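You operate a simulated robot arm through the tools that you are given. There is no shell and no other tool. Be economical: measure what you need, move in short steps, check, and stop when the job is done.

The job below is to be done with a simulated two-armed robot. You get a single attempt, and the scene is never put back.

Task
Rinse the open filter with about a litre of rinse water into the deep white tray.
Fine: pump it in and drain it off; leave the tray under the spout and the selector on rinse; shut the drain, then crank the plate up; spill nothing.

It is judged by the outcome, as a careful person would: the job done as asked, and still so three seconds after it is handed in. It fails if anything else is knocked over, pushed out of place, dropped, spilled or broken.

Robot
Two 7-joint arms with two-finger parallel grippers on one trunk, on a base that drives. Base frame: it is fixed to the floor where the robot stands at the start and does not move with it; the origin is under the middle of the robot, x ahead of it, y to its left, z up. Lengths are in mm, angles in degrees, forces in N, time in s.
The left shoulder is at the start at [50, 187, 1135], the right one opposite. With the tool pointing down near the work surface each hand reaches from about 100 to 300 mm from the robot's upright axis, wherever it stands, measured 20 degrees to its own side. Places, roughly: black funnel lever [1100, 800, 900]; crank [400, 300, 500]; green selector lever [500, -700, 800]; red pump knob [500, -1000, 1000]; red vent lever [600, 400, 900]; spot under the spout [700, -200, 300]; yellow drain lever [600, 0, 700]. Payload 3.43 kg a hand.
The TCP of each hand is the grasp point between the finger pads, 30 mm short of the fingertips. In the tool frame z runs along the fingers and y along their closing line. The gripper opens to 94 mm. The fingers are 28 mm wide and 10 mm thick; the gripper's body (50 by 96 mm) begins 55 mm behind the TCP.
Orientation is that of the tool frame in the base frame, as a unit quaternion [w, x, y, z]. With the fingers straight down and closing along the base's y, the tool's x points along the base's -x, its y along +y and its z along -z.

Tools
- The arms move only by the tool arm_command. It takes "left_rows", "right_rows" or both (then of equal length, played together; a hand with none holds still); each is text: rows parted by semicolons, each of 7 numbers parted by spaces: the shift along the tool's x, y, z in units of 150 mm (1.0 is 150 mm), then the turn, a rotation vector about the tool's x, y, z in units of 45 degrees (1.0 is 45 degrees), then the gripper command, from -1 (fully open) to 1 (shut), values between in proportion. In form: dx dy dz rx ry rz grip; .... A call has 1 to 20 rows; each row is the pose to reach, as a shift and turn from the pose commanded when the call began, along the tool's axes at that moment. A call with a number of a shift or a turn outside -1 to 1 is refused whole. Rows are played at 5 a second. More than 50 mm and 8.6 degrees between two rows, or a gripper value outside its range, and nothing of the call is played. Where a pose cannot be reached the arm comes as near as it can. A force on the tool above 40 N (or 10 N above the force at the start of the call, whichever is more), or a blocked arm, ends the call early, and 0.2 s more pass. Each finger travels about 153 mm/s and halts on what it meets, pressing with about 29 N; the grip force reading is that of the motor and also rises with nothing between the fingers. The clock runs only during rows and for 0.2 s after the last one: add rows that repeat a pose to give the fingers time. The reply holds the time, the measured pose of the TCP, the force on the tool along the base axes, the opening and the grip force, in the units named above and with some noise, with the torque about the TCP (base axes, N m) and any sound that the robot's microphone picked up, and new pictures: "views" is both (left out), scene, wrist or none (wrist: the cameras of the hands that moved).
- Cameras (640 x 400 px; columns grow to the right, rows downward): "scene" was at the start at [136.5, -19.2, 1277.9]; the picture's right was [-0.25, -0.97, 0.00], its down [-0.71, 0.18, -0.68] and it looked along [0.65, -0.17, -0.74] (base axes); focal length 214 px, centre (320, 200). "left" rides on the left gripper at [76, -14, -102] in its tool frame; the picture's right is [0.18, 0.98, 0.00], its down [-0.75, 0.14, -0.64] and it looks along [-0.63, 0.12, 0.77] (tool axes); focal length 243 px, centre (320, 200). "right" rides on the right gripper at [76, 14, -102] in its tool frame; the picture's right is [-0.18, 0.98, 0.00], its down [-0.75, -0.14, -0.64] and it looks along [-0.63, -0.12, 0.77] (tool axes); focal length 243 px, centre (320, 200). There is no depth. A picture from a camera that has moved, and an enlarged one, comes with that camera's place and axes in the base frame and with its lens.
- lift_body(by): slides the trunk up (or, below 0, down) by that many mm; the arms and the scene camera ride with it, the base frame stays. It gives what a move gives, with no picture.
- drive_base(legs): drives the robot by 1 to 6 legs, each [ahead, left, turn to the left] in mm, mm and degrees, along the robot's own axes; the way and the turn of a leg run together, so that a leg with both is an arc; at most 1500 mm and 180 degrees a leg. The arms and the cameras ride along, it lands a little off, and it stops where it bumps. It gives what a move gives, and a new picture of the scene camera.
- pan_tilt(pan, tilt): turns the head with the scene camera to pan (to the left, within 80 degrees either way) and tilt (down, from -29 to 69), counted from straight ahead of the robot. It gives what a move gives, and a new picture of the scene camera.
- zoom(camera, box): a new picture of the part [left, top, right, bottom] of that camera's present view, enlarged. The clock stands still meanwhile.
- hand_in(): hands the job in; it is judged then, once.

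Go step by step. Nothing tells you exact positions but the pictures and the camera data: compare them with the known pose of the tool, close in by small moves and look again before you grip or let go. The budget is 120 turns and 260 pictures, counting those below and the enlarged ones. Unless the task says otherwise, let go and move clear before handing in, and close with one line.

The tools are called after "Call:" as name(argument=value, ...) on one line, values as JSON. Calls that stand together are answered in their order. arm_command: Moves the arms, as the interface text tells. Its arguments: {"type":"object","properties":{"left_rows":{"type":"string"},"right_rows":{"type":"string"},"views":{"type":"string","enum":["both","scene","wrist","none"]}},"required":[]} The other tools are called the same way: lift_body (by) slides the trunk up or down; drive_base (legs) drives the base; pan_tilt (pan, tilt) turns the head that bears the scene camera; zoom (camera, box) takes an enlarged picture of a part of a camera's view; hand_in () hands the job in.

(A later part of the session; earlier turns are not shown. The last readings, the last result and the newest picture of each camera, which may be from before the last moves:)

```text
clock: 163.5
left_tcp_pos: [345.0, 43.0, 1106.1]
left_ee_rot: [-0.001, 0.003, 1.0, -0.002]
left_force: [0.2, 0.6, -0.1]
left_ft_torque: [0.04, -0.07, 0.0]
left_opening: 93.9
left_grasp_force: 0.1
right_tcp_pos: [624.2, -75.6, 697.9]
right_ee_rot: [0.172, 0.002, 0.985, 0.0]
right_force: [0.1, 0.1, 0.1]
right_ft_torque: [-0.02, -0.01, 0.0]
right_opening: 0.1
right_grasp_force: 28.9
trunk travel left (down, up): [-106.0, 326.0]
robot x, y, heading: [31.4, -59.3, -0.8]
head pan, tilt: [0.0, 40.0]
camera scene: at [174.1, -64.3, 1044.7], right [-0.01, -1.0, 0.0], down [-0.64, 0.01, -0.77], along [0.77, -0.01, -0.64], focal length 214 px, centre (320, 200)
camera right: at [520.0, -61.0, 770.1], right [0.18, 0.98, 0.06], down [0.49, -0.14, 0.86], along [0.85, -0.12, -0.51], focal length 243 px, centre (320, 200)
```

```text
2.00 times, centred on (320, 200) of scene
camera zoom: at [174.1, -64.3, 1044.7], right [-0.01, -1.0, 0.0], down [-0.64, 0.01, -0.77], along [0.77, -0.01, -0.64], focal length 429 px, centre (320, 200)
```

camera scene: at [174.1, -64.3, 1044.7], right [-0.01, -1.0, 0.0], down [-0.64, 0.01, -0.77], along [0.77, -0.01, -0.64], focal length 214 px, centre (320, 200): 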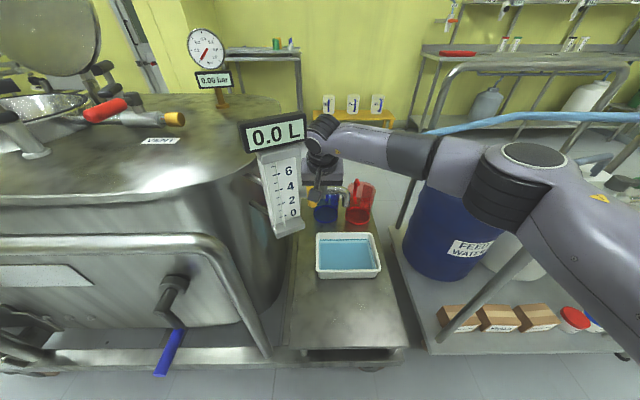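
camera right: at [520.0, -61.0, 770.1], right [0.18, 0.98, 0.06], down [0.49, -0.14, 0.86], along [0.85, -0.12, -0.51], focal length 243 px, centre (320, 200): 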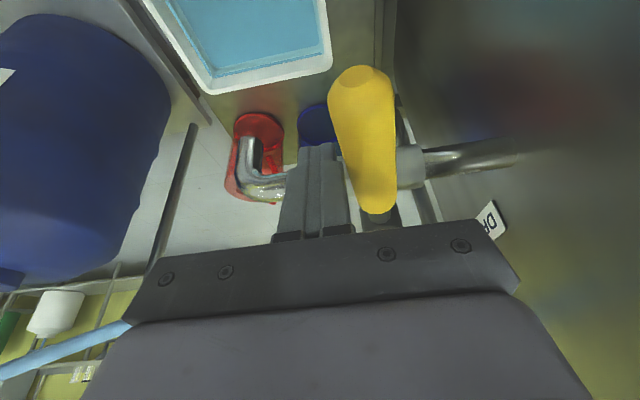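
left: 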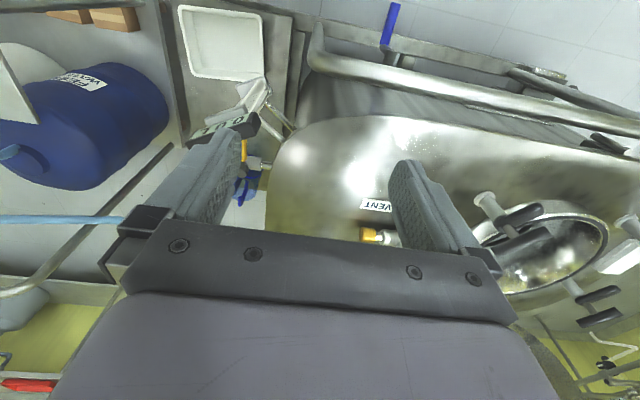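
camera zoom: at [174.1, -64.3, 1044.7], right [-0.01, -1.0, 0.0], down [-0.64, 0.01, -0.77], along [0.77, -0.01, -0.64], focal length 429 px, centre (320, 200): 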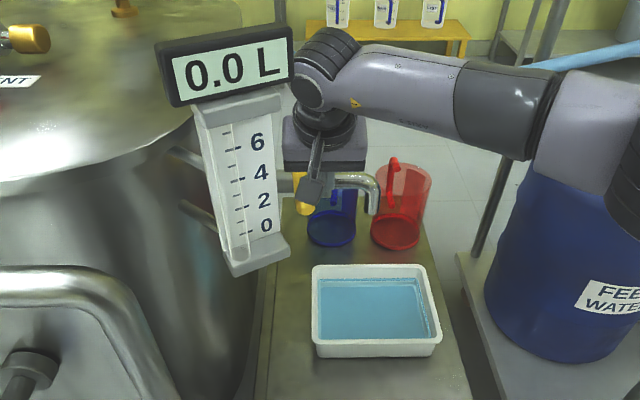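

Now I push the lever the last bit until I feel its stop.

Call:
arm_command(right_rows="0 0.03 0 0 0 0 1;0 0.06 0 0 0 0 1;0 0.09 0 0 0 0 1;0 0.115 0 0 0 0 1", views="both")

```text
clock: 164.5
left_tcp_pos: [343.9, 40.6, 1107.4]
left_ee_rot: [-0.001, 0.004, 1.0, -0.001]
left_force: [-0.9, 0.1, -0.6]
left_ft_torque: [0.0, 0.03, -0.01]
left_opening: 94.0
left_grasp_force: 0.0
right_tcp_pos: [625.8, -64.9, 698.5]
right_ee_rot: [0.172, 0.006, 0.985, -0.004]
right_force: [-11.3, -24.7, 4.3]
right_ft_torque: [-0.07, 0.12, 0.43]
right_opening: 0.0
right_grasp_force: 28.8
trunk travel left (down, up): [-106.0, 326.0]
robot x, y, heading: [28.1, -62.0, -0.9]
head pan, tilt: [0.0, 40.0]
camera scene: at [173.1, -66.1, 1044.9], right [-0.01, -1.0, 0.0], down [-0.64, 0.01, -0.77], along [0.77, -0.01, -0.64], focal length 214 px, centre (320, 200)
camera right: at [520.9, -49.2, 770.1], right [0.19, 0.98, 0.06], down [0.49, -0.14, 0.86], along [0.85, -0.13, -0.51], focal length 243 px, centre (320, 200)
```

scene: 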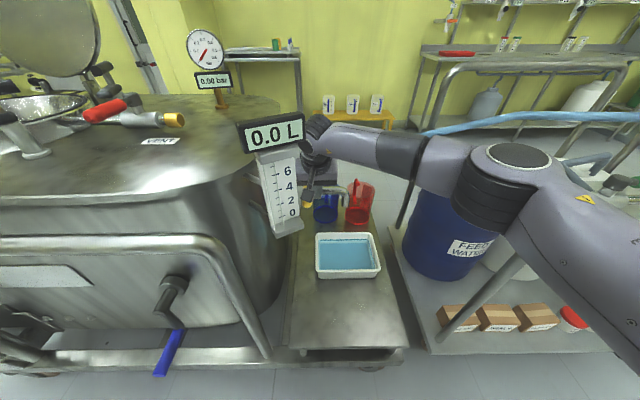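
right: 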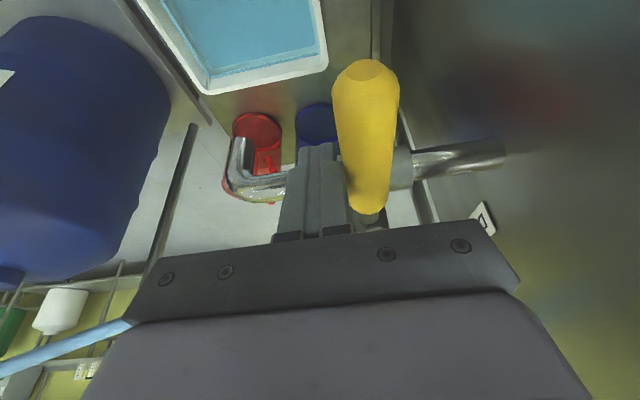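

The stop is felt and the lever stands square to the pipe again: the drain is shut. I back the hand off and raise it.

Call:
arm_command(right_rows="0 -0.1 0 0 0 0 1;0 -0.25 0 0 0 0 1;0 -0.4 0 0 0 0 1", views="none")

Call:
lift_body(by=220)

Call:
arm_command(right_rows="0.2 -0.1 0 0 0.15 0 1;0.4 -0.2 0 0 0.3 0 1;0.6 -0.3 0 0 0.4 0 1;0.8 -0.4 0 0 0.44 0 1;1 -0.5 0 0 0.44 0 1", views="none")

Call:
pan_tilt(pan=20, tilt=50)

Call:
zoom(camera="scene", box=[140, 180, 400, 400])

```text
clock: 165.3
left_tcp_pos: [345.3, 42.1, 1106.6]
left_ee_rot: [-0.002, 0.004, 1.0, -0.001]
left_force: [0.2, 0.3, 0.8]
left_ft_torque: [-0.01, 0.02, 0.0]
left_opening: 94.1
left_grasp_force: 0.0
right_tcp_pos: [625.2, -118.7, 700.8]
right_ee_rot: [0.173, 0.001, 0.985, 0.001]
right_force: [0.3, -0.8, -0.1]
right_ft_torque: [0.03, -0.02, -0.01]
right_opening: 0.1
right_grasp_force: 29.3
trunk travel left (down, up): [-106.0, 326.0]
robot x, y, heading: [28.0, -63.0, -0.6]
head pan, tilt: [0.0, 40.0]
```

```text
clock: 167.6
left_tcp_pos: [347.1, 42.4, 1326.8]
left_ee_rot: [-0.002, 0.004, 1.0, -0.001]
left_force: [0.4, -0.2, -0.7]
left_ft_torque: [0.01, 0.03, -0.02]
left_opening: 94.1
left_grasp_force: 0.1
right_tcp_pos: [627.3, -119.7, 919.1]
right_ee_rot: [0.172, 0.003, 0.985, -0.001]
right_force: [-0.5, -0.2, -0.8]
right_ft_torque: [0.02, -0.01, -0.01]
right_opening: 0.0
right_grasp_force: 29.8
trunk travel left (down, up): [-326.0, 106.0]
robot x, y, heading: [27.4, -63.0, -0.6]
head pan, tilt: [0.0, 40.0]
```

```text
clock: 168.8
left_tcp_pos: [346.3, 41.9, 1325.2]
left_ee_rot: [0.0, 0.003, 1.0, -0.001]
left_force: [-0.7, -0.9, 0.6]
left_ft_torque: [0.02, 0.02, -0.02]
left_opening: 94.2
left_grasp_force: 0.0
right_tcp_pos: [484.1, -195.7, 870.3]
right_ee_rot: [-0.001, 0.002, 1.0, 0.0]
right_force: [-0.7, 0.0, 0.4]
right_ft_torque: [0.0, 0.01, -0.02]
right_opening: 0.0
right_grasp_force: 29.2
trunk travel left (down, up): [-326.0, 106.0]
robot x, y, heading: [31.5, -58.9, -0.8]
head pan, tilt: [0.0, 40.0]
```

```text
clock: 169.6
left_tcp_pos: [346.5, 42.3, 1325.6]
left_ee_rot: [-0.002, 0.004, 1.0, -0.001]
left_force: [-0.1, 0.0, -0.9]
left_ft_torque: [0.0, 0.05, 0.04]
left_opening: 94.2
left_grasp_force: 0.1
right_tcp_pos: [486.4, -194.0, 869.4]
right_ee_rot: [0.0, 0.002, 1.0, -0.001]
right_force: [-0.3, -0.8, -0.1]
right_ft_torque: [-0.03, 0.01, -0.01]
right_opening: 0.1
right_grasp_force: 28.6
trunk travel left (down, up): [-326.0, 106.0]
robot x, y, heading: [30.3, -63.2, -0.6]
head pan, tilt: [20.0, 50.0]
camera scene: at [161.8, -37.9, 1250.5], right [0.33, -0.94, 0.0], down [-0.72, -0.25, -0.64], along [0.61, 0.21, -0.77], focal length 214 px, centre (320, 200)
```

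scene: 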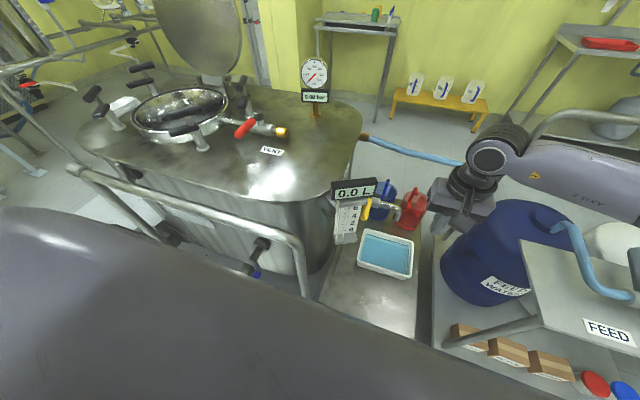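

```text
1.82 times, centred on (270, 290) of scene
camera zoom: at [161.8, -37.9, 1250.5], right [0.33, -0.94, 0.0], down [-0.72, -0.25, -0.64], along [0.61, 0.21, -0.77], focal length 390 px, centre (411, 36)
```

zoom: 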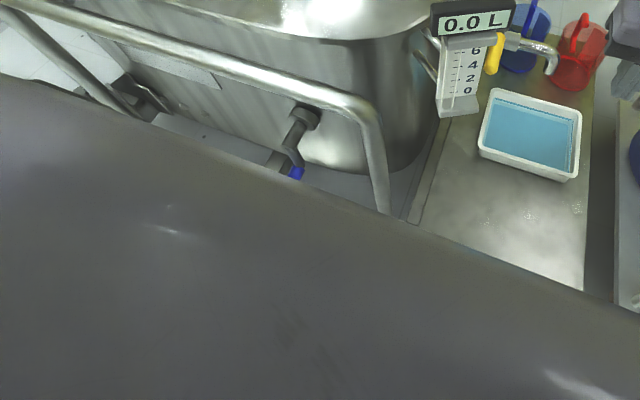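

The tray holds the rinse water and the drain lever is square. Next is the crank; I tuck the right hand in, drive back and left, and look at the crank.

Call:
arm_command(right_rows="0.25 -0.1 -0.1 0 0 0 1;0.5 -0.2 -0.2 0 0 0 1;0.75 -0.25 -0.4 0 0 0 1;0.95 -0.25 -0.6 0 0 0 1;0.95 -0.25 -0.9 0 0 0 1", views="none")

Call:
drive_base(legs=[[-150, 0, 0.5], [0, 180, 0]])

Call:
pan_tilt(pan=15, tilt=45)

Call:
zoom(camera="scene", box=[180, 160, 440, 380])

```text
clock: 170.8
left_tcp_pos: [346.7, 42.7, 1326.6]
left_ee_rot: [-0.001, 0.004, 1.0, -0.001]
left_force: [0.8, 0.2, 0.3]
left_ft_torque: [-0.01, -0.01, 0.03]
left_opening: 94.1
left_grasp_force: 0.0
right_tcp_pos: [340.1, -230.6, 1004.1]
right_ee_rot: [0.001, 0.002, 1.0, 0.001]
right_force: [-0.3, -0.3, 0.3]
right_ft_torque: [-0.03, 0.01, 0.0]
right_opening: 0.2
right_grasp_force: 29.0
trunk travel left (down, up): [-326.0, 106.0]
robot x, y, heading: [28.6, -63.9, -0.7]
head pan, tilt: [20.0, 50.0]
```

```text
clock: 174.0
left_tcp_pos: [193.0, 224.3, 1325.8]
left_ee_rot: [-0.001, -0.002, 1.0, -0.001]
left_force: [0.4, 1.0, 0.3]
left_ft_torque: [0.01, 0.0, 0.0]
left_opening: 94.2
left_grasp_force: 0.0
right_tcp_pos: [190.3, -49.6, 1005.2]
right_ee_rot: [0.0, -0.003, 1.0, 0.0]
right_force: [0.5, 0.3, 1.2]
right_ft_torque: [-0.01, -0.03, 0.01]
right_opening: 0.2
right_grasp_force: 29.2
trunk travel left (down, up): [-326.0, 106.0]
robot x, y, heading: [-123.4, 113.6, -0.1]
head pan, tilt: [20.0, 50.0]
camera scene: at [9.3, 140.9, 1250.5], right [0.34, -0.94, 0.0], down [-0.72, -0.26, -0.64], along [0.6, 0.22, -0.77], focal length 214 px, centre (320, 200)
```

scene: 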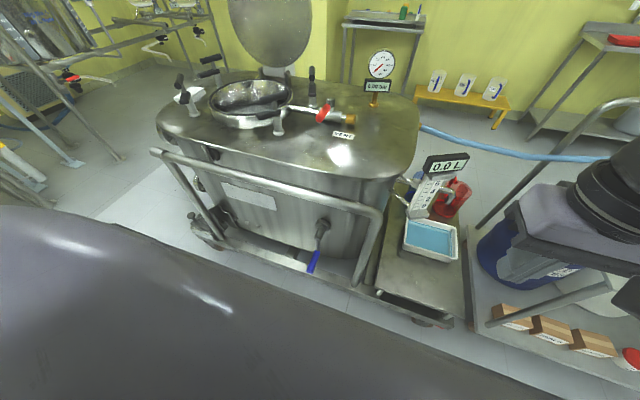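

```text
clock: 174.7
left_tcp_pos: [192.8, 223.4, 1325.6]
left_ee_rot: [-0.001, -0.002, 1.0, -0.001]
left_force: [-0.1, 0.3, 0.8]
left_ft_torque: [-0.02, 0.01, 0.0]
left_opening: 93.6
left_grasp_force: 0.0
right_tcp_pos: [189.5, -50.8, 1004.1]
right_ee_rot: [0.0, -0.002, 1.0, 0.0]
right_force: [0.4, -1.3, -0.3]
right_ft_torque: [0.0, 0.02, 0.04]
right_opening: 0.0
right_grasp_force: 29.1
trunk travel left (down, up): [-326.0, 106.0]
robot x, y, heading: [-119.1, 112.9, -0.0]
head pan, tilt: [15.0, 45.0]
camera scene: at [15.5, 135.4, 1257.4], right [0.26, -0.97, 0.0], down [-0.68, -0.18, -0.71], along [0.68, 0.18, -0.71], focal length 214 px, centre (320, 200)
```

scene: 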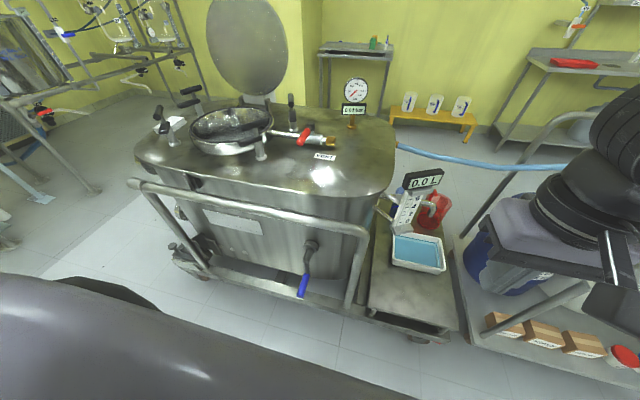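

```text
1.82 times, centred on (310, 270) of scene
camera zoom: at [15.5, 135.4, 1257.4], right [0.26, -0.97, 0.0], down [-0.68, -0.18, -0.71], along [0.68, 0.18, -0.71], focal length 390 px, centre (338, 73)
```

zoom: 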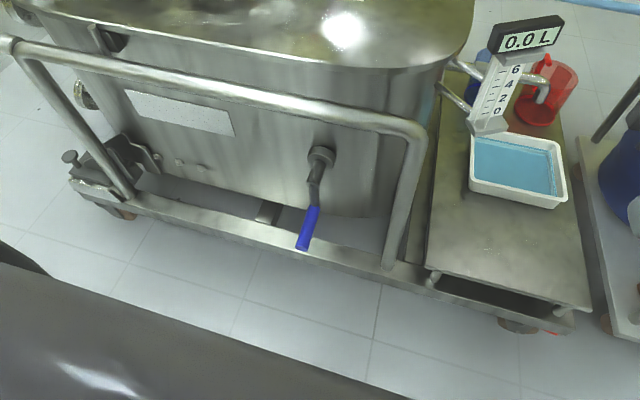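

The crank's blue handle runs along x from about (383,291) to (292,284) at z 449; its shaft is at about (y 294, z 530). I enlarge the plate and the filter mouth to learn the turning direction.

Call:
zoom(camera="scene", box=[180, 190, 340, 300])

Call:
zoom(camera="scene", box=[130, 80, 290, 190])

```text
3.64 times, centred on (260, 245) of scene
camera zoom: at [15.5, 135.4, 1257.4], right [0.26, -0.97, 0.0], down [-0.68, -0.18, -0.71], along [0.68, 0.18, -0.71], focal length 780 px, centre (538, 36)
```

zoom: 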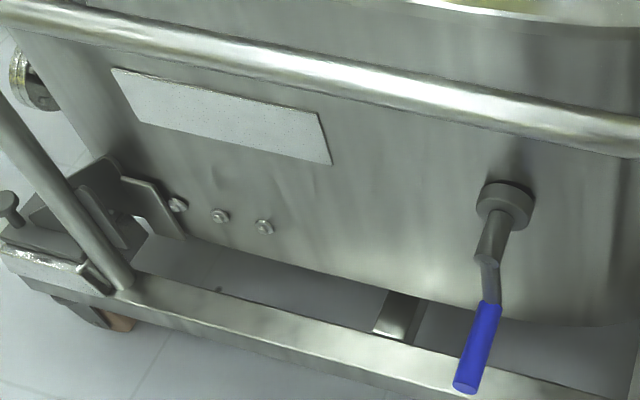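

```text
3.64 times, centred on (210, 135) of scene
camera zoom: at [15.5, 135.4, 1257.4], right [0.26, -0.97, 0.0], down [-0.68, -0.18, -0.71], along [0.68, 0.18, -0.71], focal length 780 px, centre (720, 436)
```

zoom: 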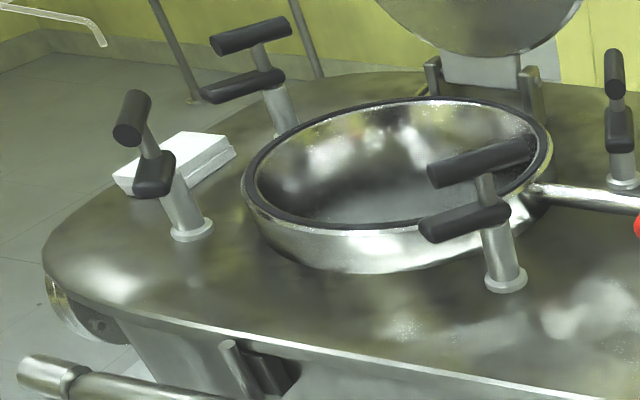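

No marks show the direction, so I'll try it and watch. I lower the trunk and bring the left hand above the handle.

Call:
lift_body(by=-250)

Call:
arm_command(left_rows="-0.22 0.1 0.2 0 0 0 -1;-0.45 0.2 0.4 0 0 0 -1;-0.7 0.3 0.6 0 0 0 -1;-0.94 0.42 0.8 0 0 0 -1;-0.94 0.42 1 0 0 0 -1", views="none")

Call:
arm_command(left_rows="0 0 0.3 0 0 0 -1;0 0 0.6 0 0 0 -1;0 0 0.9 0 0 0 -1", views="none")

Call:
arm_command(left_rows="0 0 0.3 0 0 0 -1;0 0 0.6 0 0 0 -1;0 0 0.9 0 0 0 -1", views="both")

```text
clock: 177.2
left_tcp_pos: [192.5, 223.1, 1077.2]
left_ee_rot: [-0.002, -0.002, 1.0, -0.001]
left_force: [-0.3, -0.5, 0.0]
left_ft_torque: [0.01, 0.02, -0.01]
left_opening: 94.0
left_grasp_force: 0.0
right_tcp_pos: [189.5, -51.2, 754.0]
right_ee_rot: [-0.001, -0.003, 1.0, 0.0]
right_force: [-0.4, 0.2, -0.4]
right_ft_torque: [-0.02, 0.0, -0.01]
right_opening: 0.0
right_grasp_force: 28.9
trunk travel left (down, up): [-76.0, 356.0]
robot x, y, heading: [-121.7, 114.1, -0.2]
head pan, tilt: [15.0, 45.0]
```

```text
refused: row 3 steps farther than a row can; nothing moved
```

```text
clock: 178.0
left_tcp_pos: [189.8, 221.2, 940.7]
left_ee_rot: [-0.001, -0.002, 1.0, -0.002]
left_force: [-0.7, -0.1, 0.2]
left_ft_torque: [0.01, 0.01, -0.03]
left_opening: 93.9
left_grasp_force: 0.0
right_tcp_pos: [190.7, -50.0, 754.3]
right_ee_rot: [0.0, -0.002, 1.0, -0.001]
right_force: [-0.4, -1.1, -0.3]
right_ft_torque: [0.02, -0.01, -0.03]
right_opening: 0.0
right_grasp_force: 29.0
trunk travel left (down, up): [-76.0, 356.0]
robot x, y, heading: [-124.0, 111.3, -0.2]
head pan, tilt: [15.0, 45.0]
```

```text
clock: 178.8
left_tcp_pos: [192.6, 220.4, 806.2]
left_ee_rot: [-0.001, -0.002, 1.0, -0.002]
left_force: [-0.3, 0.2, 0.1]
left_ft_torque: [0.03, 0.02, 0.02]
left_opening: 93.8
left_grasp_force: 0.1
right_tcp_pos: [189.1, -51.0, 754.4]
right_ee_rot: [0.0, -0.002, 1.0, 0.0]
right_force: [0.0, -0.5, 0.3]
right_ft_torque: [0.0, 0.0, 0.01]
right_opening: 0.0
right_grasp_force: 28.9
trunk travel left (down, up): [-76.0, 356.0]
robot x, y, heading: [-122.3, 114.5, 0.0]
head pan, tilt: [15.0, 45.0]
camera scene: at [15.4, 135.4, 1007.5], right [0.26, -0.97, 0.0], down [-0.68, -0.18, -0.71], along [0.68, 0.18, -0.71], focal length 214 px, centre (320, 200)
camera left: at [117.2, 207.1, 909.6], right [-0.19, 0.98, 0.0], down [0.75, 0.15, 0.64], along [0.63, 0.12, -0.77], focal length 243 px, centre (320, 200)
```

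scene: 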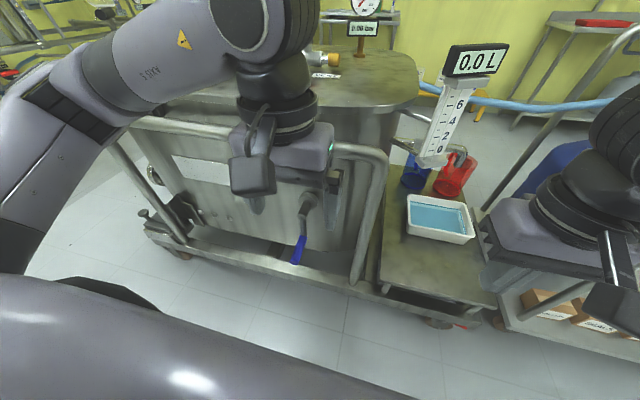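
left: 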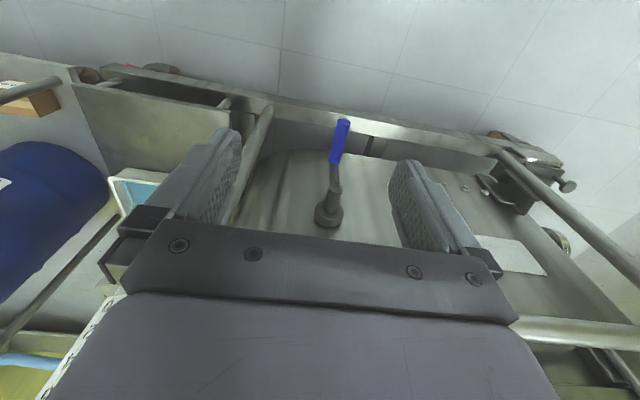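

The rail above the handle is close, so I tilt the left hand forward 25 degrees (wrist kept back) while moving over the handle.

Call:
arm_command(left_rows="-0.18 0.09 0 0 -0.11 0 -1;-0.36 0.18 0 0 -0.22 0 -1;-0.54 0.27 0 0 -0.33 0 -1;-0.7 0.36 0 0 -0.44 0 -1;-0.885 0.447 0 0 -0.555 0 -1", views="both")

```text
clock: 180.0
left_tcp_pos: [324.3, 290.2, 805.3]
left_ee_rot: [0.217, -0.003, 0.976, 0.0]
left_force: [-0.5, -0.4, 0.1]
left_ft_torque: [0.01, -0.01, 0.0]
left_opening: 94.2
left_grasp_force: 0.1
right_tcp_pos: [189.1, -50.4, 754.5]
right_ee_rot: [-0.001, -0.003, 1.0, -0.001]
right_force: [-0.2, 0.5, 0.4]
right_ft_torque: [-0.01, -0.01, 0.0]
right_opening: 0.2
right_grasp_force: 29.0
trunk travel left (down, up): [-76.0, 356.0]
robot x, y, heading: [-121.0, 114.8, -0.3]
head pan, tilt: [15.0, 45.0]
camera scene: at [15.5, 135.4, 1007.4], right [0.26, -0.97, 0.0], down [-0.68, -0.18, -0.71], along [0.68, 0.18, -0.71], focal length 214 px, centre (320, 200)
camera left: at [212.4, 276.2, 866.6], right [-0.17, 0.98, -0.08], down [0.41, 0.14, 0.9], along [0.9, 0.12, -0.43], focal length 243 px, centre (320, 200)
```

scene: 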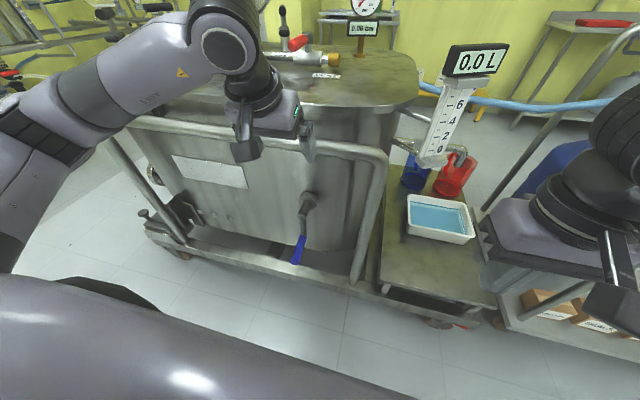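
left: 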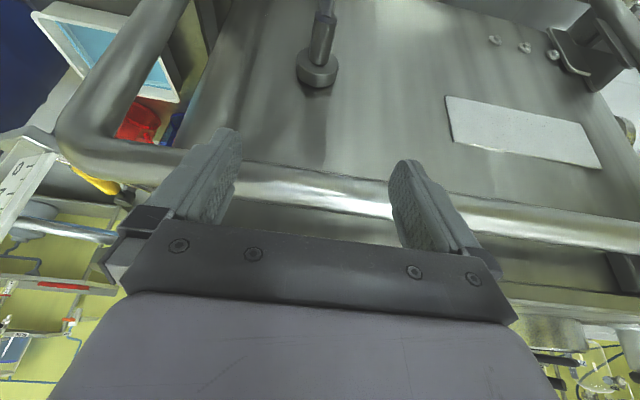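

I descend straight down towards the handle in two steps.

Call:
arm_command(left_rows="0.127 0 0.272 0 0 0 -1;0.254 0 0.544 0 0 0 -1;0.338 0 0.725 0 0 0 -1;0.423 0 0.906 0 0 0 -1", views="none")

Call:
arm_command(left_rows="0.127 0 0.272 0 0 0 -1;0.254 0 0.544 0 0 0 -1;0.338 0 0.725 0 0 0 -1", views="both")

```text
clock: 181.0
left_tcp_pos: [322.8, 289.6, 656.1]
left_ee_rot: [0.216, -0.002, 0.976, -0.001]
left_force: [0.6, -0.2, 0.1]
left_ft_torque: [-0.02, -0.02, 0.01]
left_opening: 94.0
left_grasp_force: 0.1
right_tcp_pos: [190.8, -50.5, 753.7]
right_ee_rot: [0.0, -0.002, 1.0, 0.0]
right_force: [0.0, -0.3, -0.9]
right_ft_torque: [0.01, 0.01, 0.04]
right_opening: 0.0
right_grasp_force: 28.7
trunk travel left (down, up): [-76.0, 356.0]
robot x, y, heading: [-122.4, 115.3, -0.1]
head pan, tilt: [15.0, 45.0]
```

```text
clock: 181.8
left_tcp_pos: [323.9, 289.6, 533.2]
left_ee_rot: [0.215, -0.002, 0.977, -0.001]
left_force: [-0.2, -1.0, -0.5]
left_ft_torque: [-0.04, 0.0, -0.01]
left_opening: 94.1
left_grasp_force: 0.1
right_tcp_pos: [190.1, -50.7, 753.1]
right_ee_rot: [0.0, -0.003, 1.0, 0.0]
right_force: [-0.2, 0.1, -0.3]
right_ft_torque: [0.01, -0.01, 0.0]
right_opening: 0.0
right_grasp_force: 28.8
trunk travel left (down, up): [-76.0, 356.0]
robot x, y, heading: [-123.0, 110.8, -0.1]
head pan, tilt: [15.0, 45.0]
camera scene: at [15.5, 135.4, 1007.4], right [0.26, -0.97, 0.0], down [-0.68, -0.18, -0.71], along [0.68, 0.18, -0.71], focal length 214 px, centre (320, 200)
camera left: at [212.6, 276.2, 595.3], right [-0.17, 0.98, -0.08], down [0.41, 0.14, 0.9], along [0.89, 0.12, -0.43], focal length 243 px, centre (320, 200)
```

scene: 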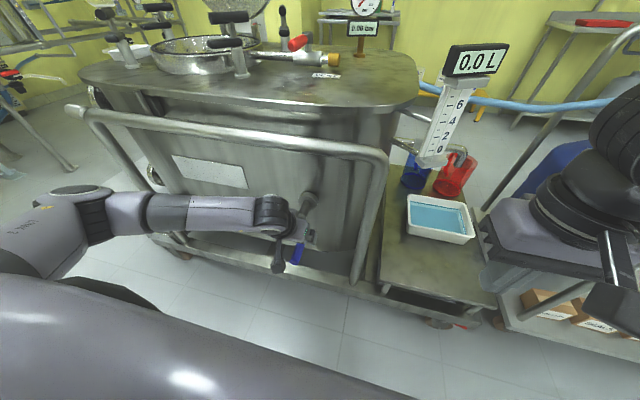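
left: 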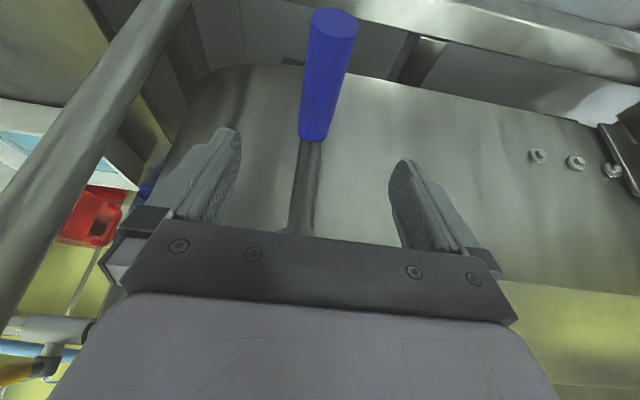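

The handle lies right below between the fingers. I descend to it and grip.

Call:
arm_command(left_rows="0.12 -0.01 0.25 0 0 0 -1;0.237 -0.01 0.507 0 0 0 -1;0.237 -0.01 0.507 0 0 0 0.4;0.237 -0.01 0.507 0 0 0 1;0.237 -0.01 0.507 0 0 0 1;0.237 -0.01 0.507 0 0 0 1", views="both")

```text
clock: 183.2
left_tcp_pos: [324.0, 285.2, 451.8]
left_ee_rot: [0.215, -0.001, 0.977, -0.001]
left_force: [3.0, -6.4, -5.8]
left_ft_torque: [0.24, -0.56, 0.04]
left_opening: 30.9
left_grasp_force: 45.0
right_tcp_pos: [191.3, -51.4, 753.4]
right_ee_rot: [-0.001, -0.002, 1.0, 0.0]
right_force: [-0.4, -0.9, 0.3]
right_ft_torque: [0.02, 0.05, -0.02]
right_opening: 0.2
right_grasp_force: 29.1
trunk travel left (down, up): [-76.0, 356.0]
robot x, y, heading: [-120.1, 111.9, -0.2]
head pan, tilt: [15.0, 45.0]
camera scene: at [15.8, 135.3, 1007.3], right [0.26, -0.97, 0.0], down [-0.68, -0.18, -0.71], along [0.68, 0.18, -0.71], focal length 214 px, centre (320, 200)
camera left: at [211.4, 272.5, 512.4], right [-0.17, 0.98, -0.08], down [0.41, 0.14, 0.9], along [0.89, 0.12, -0.43], focal length 243 px, centre (320, 200)
```

scene: 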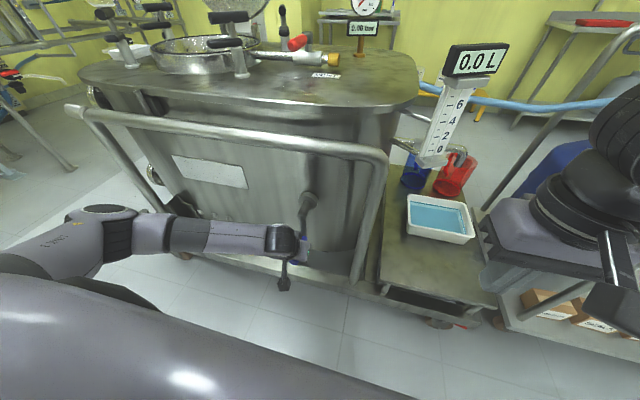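
left: 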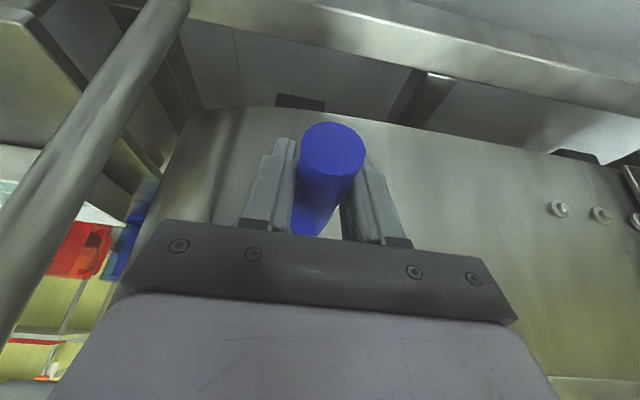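

The handle is held. I try turning clockwise as I face it (handle moving left), a small angle first, and feel the resistance.

Call:
arm_command(left_rows="0 0.045 -0.003 0 0 0 1;-0.003 0.09 -0.008 0 0 0 1;-0.008 0.135 -0.018 0 0 0 1;-0.014 0.178 -0.03 0 0 0 1;-0.02 0.215 -0.044 0 0 0 1", views="both")

```text
clock: 184.4
left_tcp_pos: [322.4, 320.2, 459.0]
left_ee_rot: [0.214, 0.0, 0.977, -0.001]
left_force: [5.7, -11.9, -5.8]
left_ft_torque: [0.48, -0.15, -0.01]
left_opening: 30.9
left_grasp_force: 44.9
right_tcp_pos: [190.7, -50.8, 753.1]
right_ee_rot: [-0.001, -0.003, 1.0, 0.0]
right_force: [0.5, 0.5, 0.8]
right_ft_torque: [0.02, -0.03, 0.02]
right_opening: 0.0
right_grasp_force: 28.8
trunk travel left (down, up): [-76.0, 356.0]
robot x, y, heading: [-125.6, 113.0, -0.1]
head pan, tilt: [15.0, 45.0]
camera scene: at [15.9, 135.3, 1007.3], right [0.26, -0.97, 0.0], down [-0.68, -0.18, -0.71], along [0.68, 0.18, -0.71], focal length 214 px, centre (320, 200)
camera left: at [211.0, 306.4, 521.1], right [-0.17, 0.98, -0.08], down [0.42, 0.14, 0.9], along [0.89, 0.12, -0.43], focal length 243 px, centre (320, 200)
```

scene: 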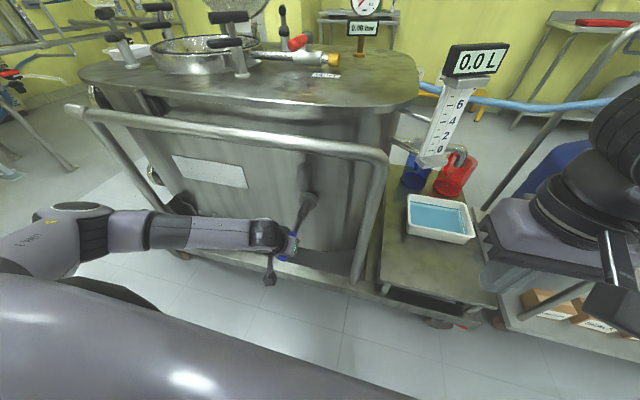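
left: 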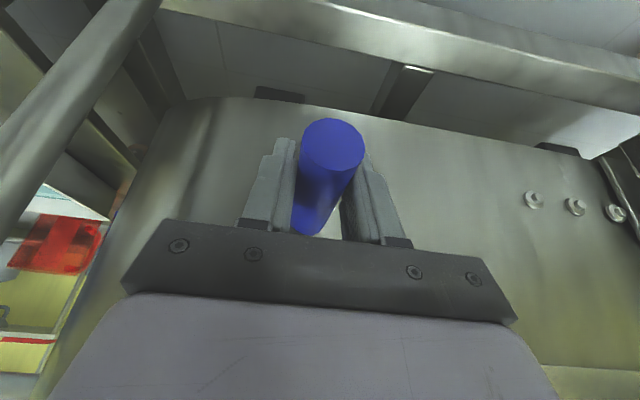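

It turns easily this way. I carry the crank on clockwise through half a turn along its circle (centre about y 288, z 531, radius 79).

Call:
arm_command(left_rows="-0.030 0.117 -0.065 0 0 0 1;-0.072 0.212 -0.155 0 0 0 1;-0.124 0.278 -0.265 0 0 0 1;-0.180 0.309 -0.386 0 0 0 1;-0.238 0.306 -0.510 0 0 0 1;-0.294 0.267 -0.630 0 0 0 1;-0.344 0.195 -0.736 0 0 0 1;-0.384 0.095 -0.822 0 0 0 1;-0.411 -0.025 -0.881 0 0 0 1;-0.425 -0.159 -0.910 0 0 0 1;-0.424 -0.297 -0.907 0 0 0 1;-0.407 -0.429 -0.872 0 0 0 1", views="both")

```text
clock: 185.7
left_tcp_pos: [322.2, 378.8, 535.3]
left_ee_rot: [0.21, -0.006, 0.978, 0.015]
left_force: [5.9, 3.3, -7.9]
left_ft_torque: [0.32, 0.09, -1.52]
left_opening: 27.0
left_grasp_force: 44.8
right_tcp_pos: [191.4, -50.0, 754.3]
right_ee_rot: [0.0, -0.004, 1.0, -0.001]
right_force: [-0.4, 0.4, -1.3]
right_ft_torque: [-0.01, -0.03, 0.03]
right_opening: 0.0
right_grasp_force: 28.9
trunk travel left (down, up): [-76.0, 356.0]
robot x, y, heading: [-127.0, 113.8, -0.0]
head pan, tilt: [15.0, 45.0]
stopped in row 6 (left hand): the force on the tool passed its limit at 43 N (the readings are from after the stop); the commanded pose is now the measured one
camera scene: at [16.2, 136.5, 1007.6], right [0.26, -0.97, 0.0], down [-0.68, -0.18, -0.71], along [0.68, 0.18, -0.71], focal length 214 px, centre (320, 200)
camera left: at [211.7, 361.9, 597.1], right [-0.19, 0.98, -0.05], down [0.42, 0.12, 0.9], along [0.89, 0.15, -0.43], focal length 243 px, centre (320, 200)
```

scene: 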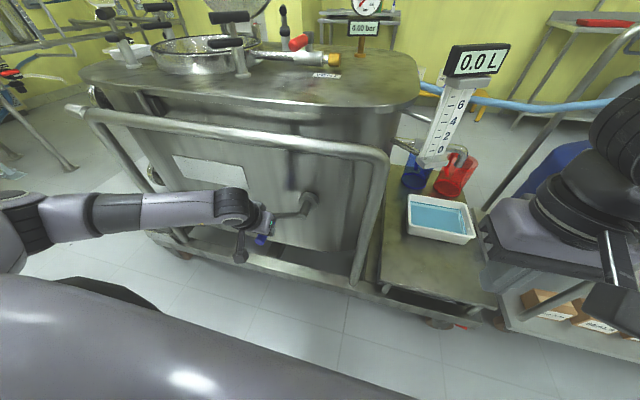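
left: 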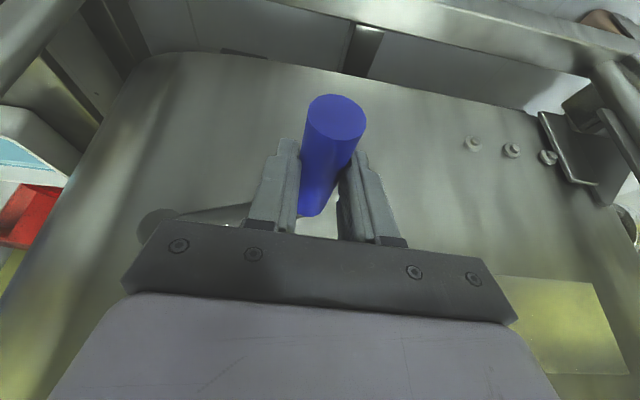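

The crank follows, but its radius is larger than assumed (about 88, centre y 291, z 540), so the handle slid towards my fingertips. I open a little, lower 13 mm and regrip.

Call:
arm_command(left_rows="0 0 0 0 0 0 0;0.0 0 0 0 0 0 0;0.037 0 0.08 0 0 0 0;0.037 0 0.08 0 0 0 1;0.037 0 0.08 0 0 0 1;0.037 0 0.08 0 0 0 1", views="both")

```text
clock: 187.1
left_tcp_pos: [321.3, 379.0, 522.8]
left_ee_rot: [0.21, -0.009, 0.977, 0.015]
left_force: [-1.4, 4.6, -3.2]
left_ft_torque: [-0.18, -0.32, 0.01]
left_opening: 30.6
left_grasp_force: 45.3
right_tcp_pos: [189.5, -49.5, 753.4]
right_ee_rot: [0.001, -0.003, 1.0, -0.001]
right_force: [0.1, -0.1, 0.0]
right_ft_torque: [-0.03, -0.01, 0.01]
right_opening: 0.0
right_grasp_force: 29.0
trunk travel left (down, up): [-76.0, 356.0]
robot x, y, heading: [-124.9, 112.4, -0.1]
head pan, tilt: [15.0, 45.0]
camera scene: at [15.6, 136.5, 1007.3], right [0.26, -0.97, 0.0], down [-0.68, -0.18, -0.71], along [0.68, 0.18, -0.71], focal length 214 px, centre (320, 200)
camera left: at [211.0, 361.5, 584.7], right [-0.19, 0.98, -0.05], down [0.42, 0.13, 0.9], along [0.89, 0.15, -0.44], focal length 243 px, centre (320, 200)
```

scene: 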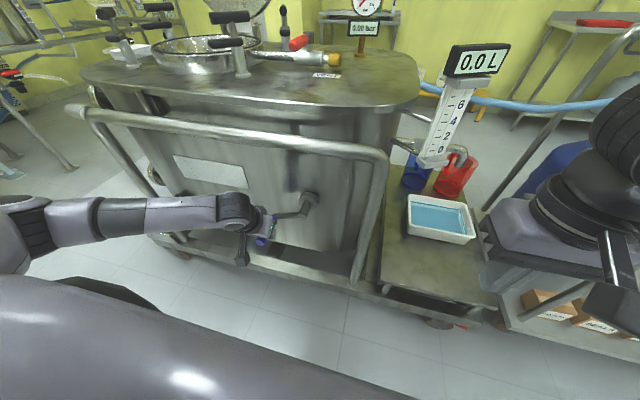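
left: 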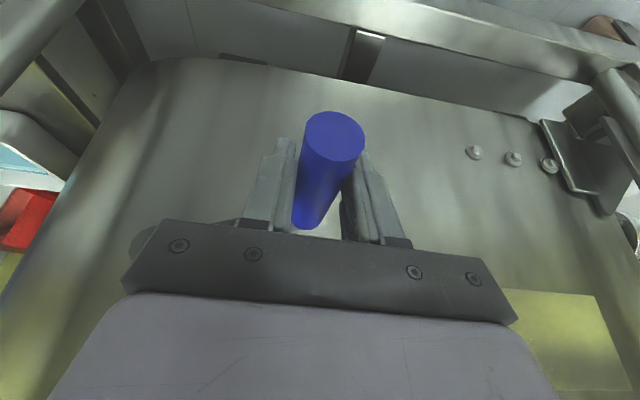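

The grip is good again. I go on in a shorter arc, with the corrected circle.

Call:
arm_command(left_rows="-0.027 0.015 -0.058 0 0 0 1;-0.054 0.025 -0.115 0 0 0 1;-0.082 0.026 -0.175 0 0 0 1;-0.109 0.023 -0.233 0 0 0 1;-0.136 0.01 -0.29 0 0 0 1;-0.162 -0.007 -0.347 0 0 0 1;-0.188 -0.032 -0.4 0 0 0 1;-0.212 -0.061 -0.454 0 0 0 1", views="both")

```text
clock: 188.7
left_tcp_pos: [323.2, 381.8, 589.4]
left_ee_rot: [0.209, -0.013, 0.978, 0.026]
left_force: [0.6, 4.6, -0.7]
left_ft_torque: [-0.03, 0.15, -1.44]
left_opening: 27.5
left_grasp_force: 45.1
right_tcp_pos: [190.2, -48.1, 753.9]
right_ee_rot: [0.0, -0.004, 1.0, 0.0]
right_force: [0.1, 1.0, 0.1]
right_ft_torque: [-0.03, 0.0, 0.03]
right_opening: 0.0
right_grasp_force: 28.9
trunk travel left (down, up): [-76.0, 356.0]
robot x, y, heading: [-121.9, 116.9, 0.1]
head pan, tilt: [15.0, 45.0]
stopped in row 8 (left hand): the force on the tool passed its limit at 41 N (the readings are from after the stop); the commanded pose is now the measured one
camera scene: at [15.6, 136.9, 1007.6], right [0.26, -0.97, 0.0], down [-0.68, -0.18, -0.71], along [0.68, 0.18, -0.71], focal length 214 px, centre (320, 200)
camera left: at [211.9, 362.1, 650.3], right [-0.2, 0.98, -0.03], down [0.42, 0.12, 0.9], along [0.88, 0.17, -0.44], focal length 243 px, centre (320, 200)
```

scene: 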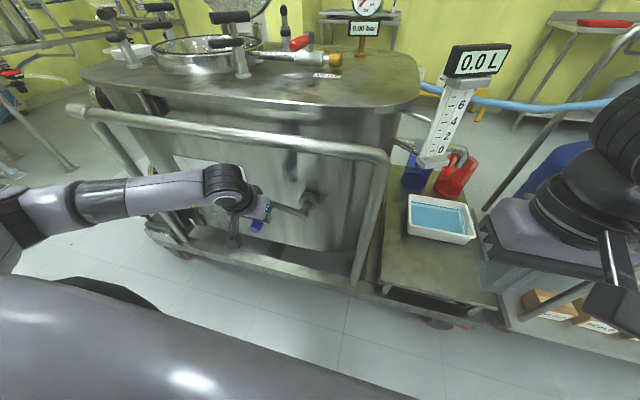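
left: 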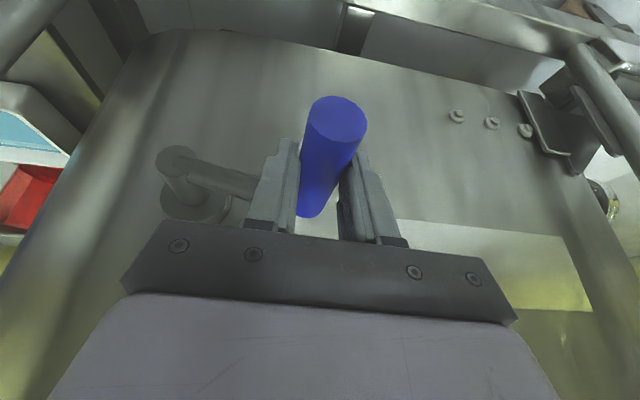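

The handle's circle is bigger still: centre about (y 287, z 549), radius 97. I regrip 20 mm lower and carry it over the top.

Call:
arm_command(left_rows="0 0 0 0 0 0 0;0 0 0 0 0 0 0;0.056 0 0.121 0 0 0 0;0.056 0 0.121 0 0 0 1;0.056 0 0.121 0 0 0 1;0.056 0 0.121 0 0 0 1;0.010 -0.031 0.023 0 0 0 1;-0.033 -0.081 -0.069 0 0 0 1;-0.071 -0.147 -0.151 0 0 0 1;-0.104 -0.228 -0.223 0 0 0 1;-0.131 -0.321 -0.279 0 0 0 1;-0.150 -0.424 -0.321 0 0 0 1;-0.162 -0.533 -0.346 0 0 0 1;-0.165 -0.646 -0.353 0 0 0 1", views="both")

```text
clock: 190.7
left_tcp_pos: [322.8, 371.8, 607.6]
left_ee_rot: [0.207, -0.022, 0.978, 0.034]
left_force: [-4.8, 3.5, 4.8]
left_ft_torque: [-0.34, -0.03, -0.24]
left_opening: 30.8
left_grasp_force: 44.3
right_tcp_pos: [189.9, -48.7, 753.0]
right_ee_rot: [0.0, -0.006, 1.0, -0.001]
right_force: [0.5, 0.0, -0.2]
right_ft_torque: [0.02, 0.0, -0.01]
right_opening: 0.0
right_grasp_force: 28.9
trunk travel left (down, up): [-76.0, 356.0]
robot x, y, heading: [-123.7, 115.4, 0.1]
head pan, tilt: [15.0, 45.0]
stopped in row 9 (left hand): the force on the tool passed its limit at 42 N (the readings are from after the stop); the commanded pose is now the measured one
camera scene: at [14.7, 137.4, 1007.6], right [0.26, -0.97, 0.0], down [-0.68, -0.19, -0.71], along [0.68, 0.18, -0.71], focal length 214 px, centre (320, 200)
camera left: at [212.2, 348.1, 669.4], right [-0.22, 0.97, -0.02], down [0.42, 0.11, 0.9], along [0.88, 0.19, -0.44], focal length 243 px, centre (320, 200)
```

scene: 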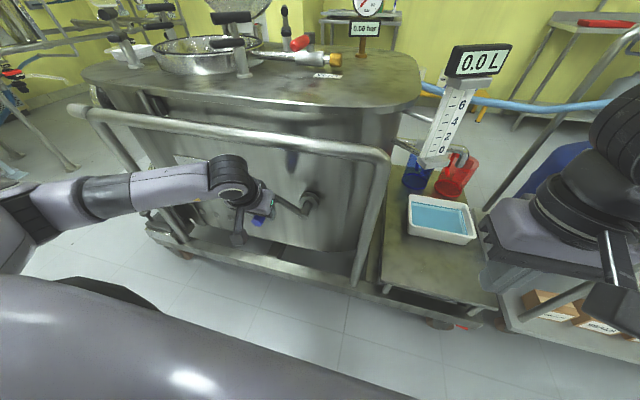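
left: 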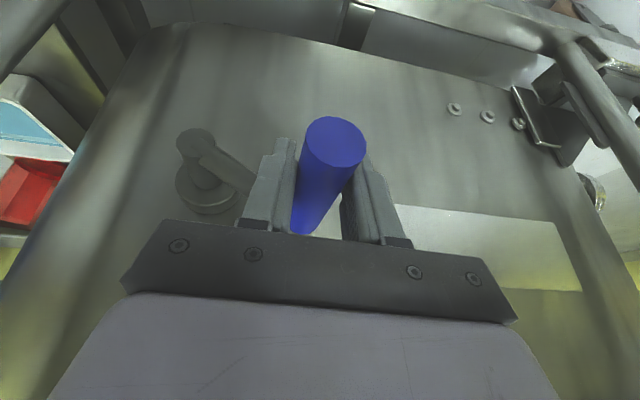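

A good grip at about 120 degrees. I continue over the top with the better fit (centre y 284, z 553, radius 102), in small steps.

Call:
arm_command(left_rows="-0.028 -0.045 -0.07 0 0 0 1;-0.055 -0.104 -0.139 0 0 0 1;-0.077 -0.173 -0.2 0 0 0 1;-0.095 -0.251 -0.252 0 0 0 1;-0.109 -0.335 -0.294 0 0 0 1;-0.117 -0.425 -0.325 0 0 0 1;-0.119 -0.518 -0.344 0 0 0 1;-0.116 -0.612 -0.351 0 0 0 1", views="both")

```text
clock: 191.9
left_tcp_pos: [322.7, 324.1, 654.3]
left_ee_rot: [0.21, -0.021, 0.977, 0.038]
left_force: [-6.9, 5.2, 13.9]
left_ft_torque: [-0.14, 0.97, -1.4]
left_opening: 29.3
left_grasp_force: 45.1
right_tcp_pos: [189.7, -47.9, 753.7]
right_ee_rot: [0.001, -0.005, 1.0, 0.0]
right_force: [0.7, -0.2, 0.1]
right_ft_torque: [-0.02, -0.04, 0.0]
right_opening: 0.1
right_grasp_force: 28.6
trunk travel left (down, up): [-76.0, 356.0]
robot x, y, heading: [-123.2, 116.0, 0.1]
head pan, tilt: [15.0, 45.0]
stopped in row 6 (left hand): the force on the tool passed its limit at 42 N (the readings are from after the stop); the commanded pose is now the measured one
camera scene: at [14.1, 137.6, 1007.5], right [0.26, -0.96, 0.0], down [-0.68, -0.19, -0.71], along [0.68, 0.19, -0.71], focal length 214 px, centre (320, 200)
camera left: at [212.3, 300.9, 715.0], right [-0.22, 0.97, -0.01], down [0.42, 0.11, 0.9], along [0.88, 0.2, -0.43], focal length 243 px, centre (320, 200)
```

scene: 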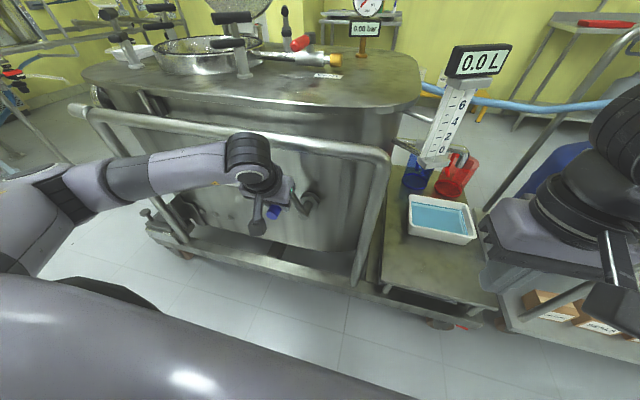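
left: 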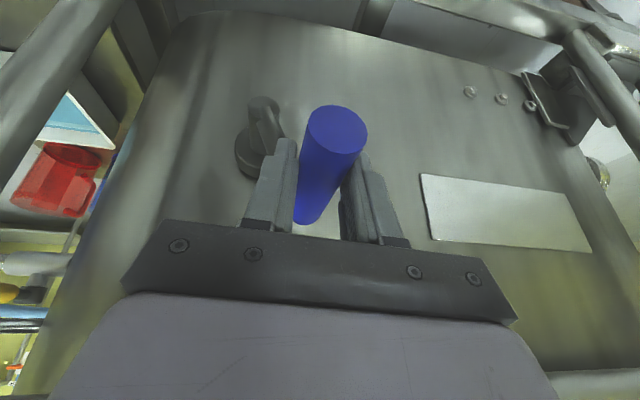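

The handle is near the top (about 157 degrees). I carry it over and down the right side.

Call:
arm_command(left_rows="-0.011 -0.108 -0.041 0 0 0 1;-0.015 -0.222 -0.065 0 0 0 1;-0.009 -0.338 -0.07 0 0 0 1;0.003 -0.453 -0.057 0 0 0 1;0.025 -0.563 -0.025 0 0 0 1;0.053 -0.665 0.025 0 0 0 1;0.087 -0.755 0.089 0 0 0 1;0.126 -0.831 0.167 0 0 0 1;0.169 -0.891 0.256 0 0 0 1", views="both")

```text
clock: 192.6
left_tcp_pos: [322.9, 282.8, 666.6]
left_ee_rot: [0.214, -0.022, 0.976, 0.044]
left_force: [-9.3, 6.2, 16.0]
left_ft_torque: [0.1, 0.76, -1.46]
left_opening: 28.7
left_grasp_force: 45.5
right_tcp_pos: [190.4, -47.4, 753.3]
right_ee_rot: [0.0, -0.007, 1.0, 0.001]
right_force: [0.7, -0.5, 0.1]
right_ft_torque: [-0.01, -0.03, 0.0]
right_opening: 0.1
right_grasp_force: 28.7
trunk travel left (down, up): [-76.0, 356.0]
robot x, y, heading: [-122.3, 112.4, 0.2]
head pan, tilt: [15.0, 45.0]
stopped in row 3 (left hand): the force on the tool passed its limit at 55 N (the readings are from after the stop); the commanded pose is now the measured one
camera scene: at [13.6, 137.8, 1007.4], right [0.26, -0.96, 0.0], down [-0.68, -0.19, -0.71], along [0.68, 0.19, -0.71], focal length 214 px, centre (320, 200)
camera left: at [213.2, 259.3, 724.8], right [-0.23, 0.97, 0.0], down [0.41, 0.1, 0.91], along [0.88, 0.21, -0.42], focal length 243 px, centre (320, 200)
```

scene: 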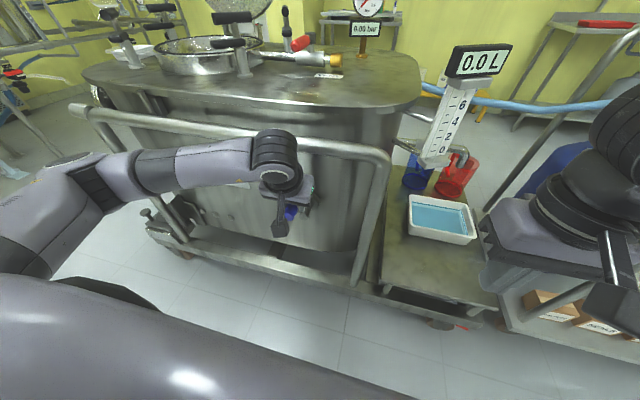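
left: 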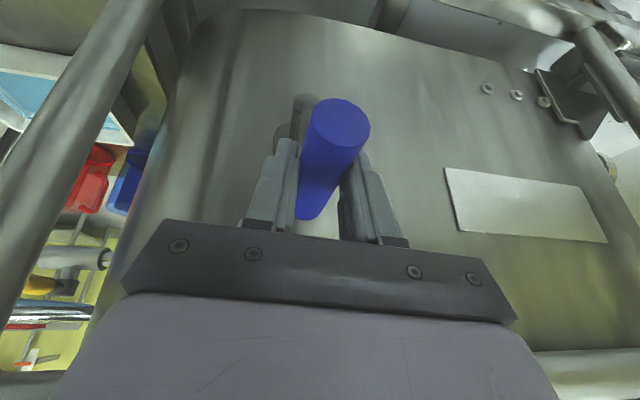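

The crank works against a steady resistance. I check the filter mouth for any change of the plate.

Call:
zoom(camera="scene", box=[80, 0, 280, 110])

Call:
arm_command(left_rows="0 0 0 0 0 0 -0.1;0 0 0 0 0 0 -0.1;0.034 0 0.073 0 0 0 -0.1;0.034 0 0.073 0 0 0 1;0.034 0 0.073 0 0 0 1;0.034 0 0.073 0 0 0 1", views="wrist")

```text
3.20 times, centred on (180, 55) of scene
camera zoom: at [13.6, 137.8, 1007.4], right [0.26, -0.96, 0.0], down [-0.68, -0.19, -0.71], along [0.68, 0.19, -0.71], focal length 686 px, centre (768, 664)
```

zoom: 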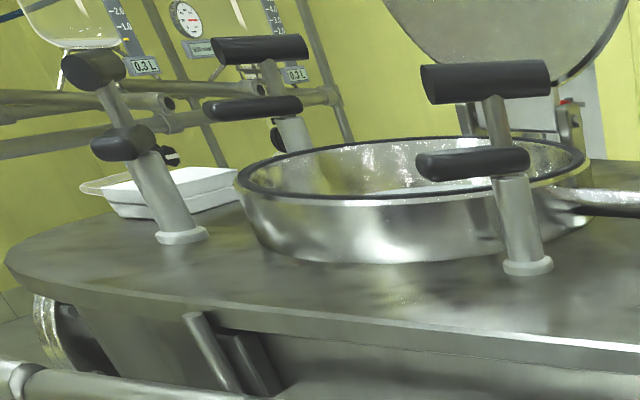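

```text
clock: 194.0
left_tcp_pos: [323.3, 286.1, 652.0]
left_ee_rot: [0.212, -0.025, 0.976, 0.045]
left_force: [-4.0, 13.4, 5.5]
left_ft_torque: [0.22, 0.53, -1.28]
left_opening: 32.0
left_grasp_force: 45.2
right_tcp_pos: [188.8, -47.8, 752.5]
right_ee_rot: [0.001, -0.005, 1.0, 0.001]
right_force: [1.0, 0.1, -1.0]
right_ft_torque: [-0.02, 0.0, 0.03]
right_opening: 0.1
right_grasp_force: 29.2
trunk travel left (down, up): [-76.0, 356.0]
robot x, y, heading: [-121.7, 114.6, 0.2]
head pan, tilt: [15.0, 45.0]
camera left: at [214.7, 260.2, 711.0], right [-0.23, 0.97, 0.0], down [0.41, 0.1, 0.91], along [0.88, 0.21, -0.42], focal length 243 px, centre (320, 200)
```

left: 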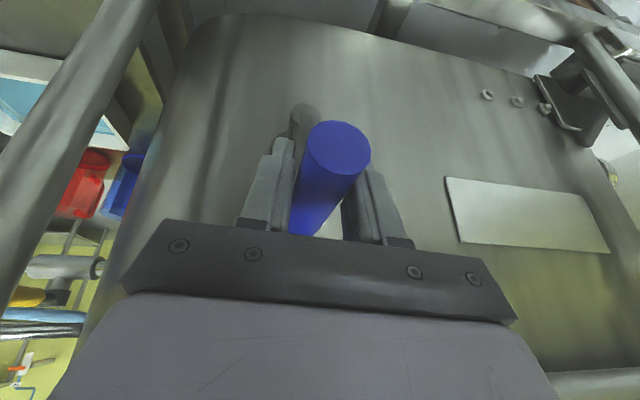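

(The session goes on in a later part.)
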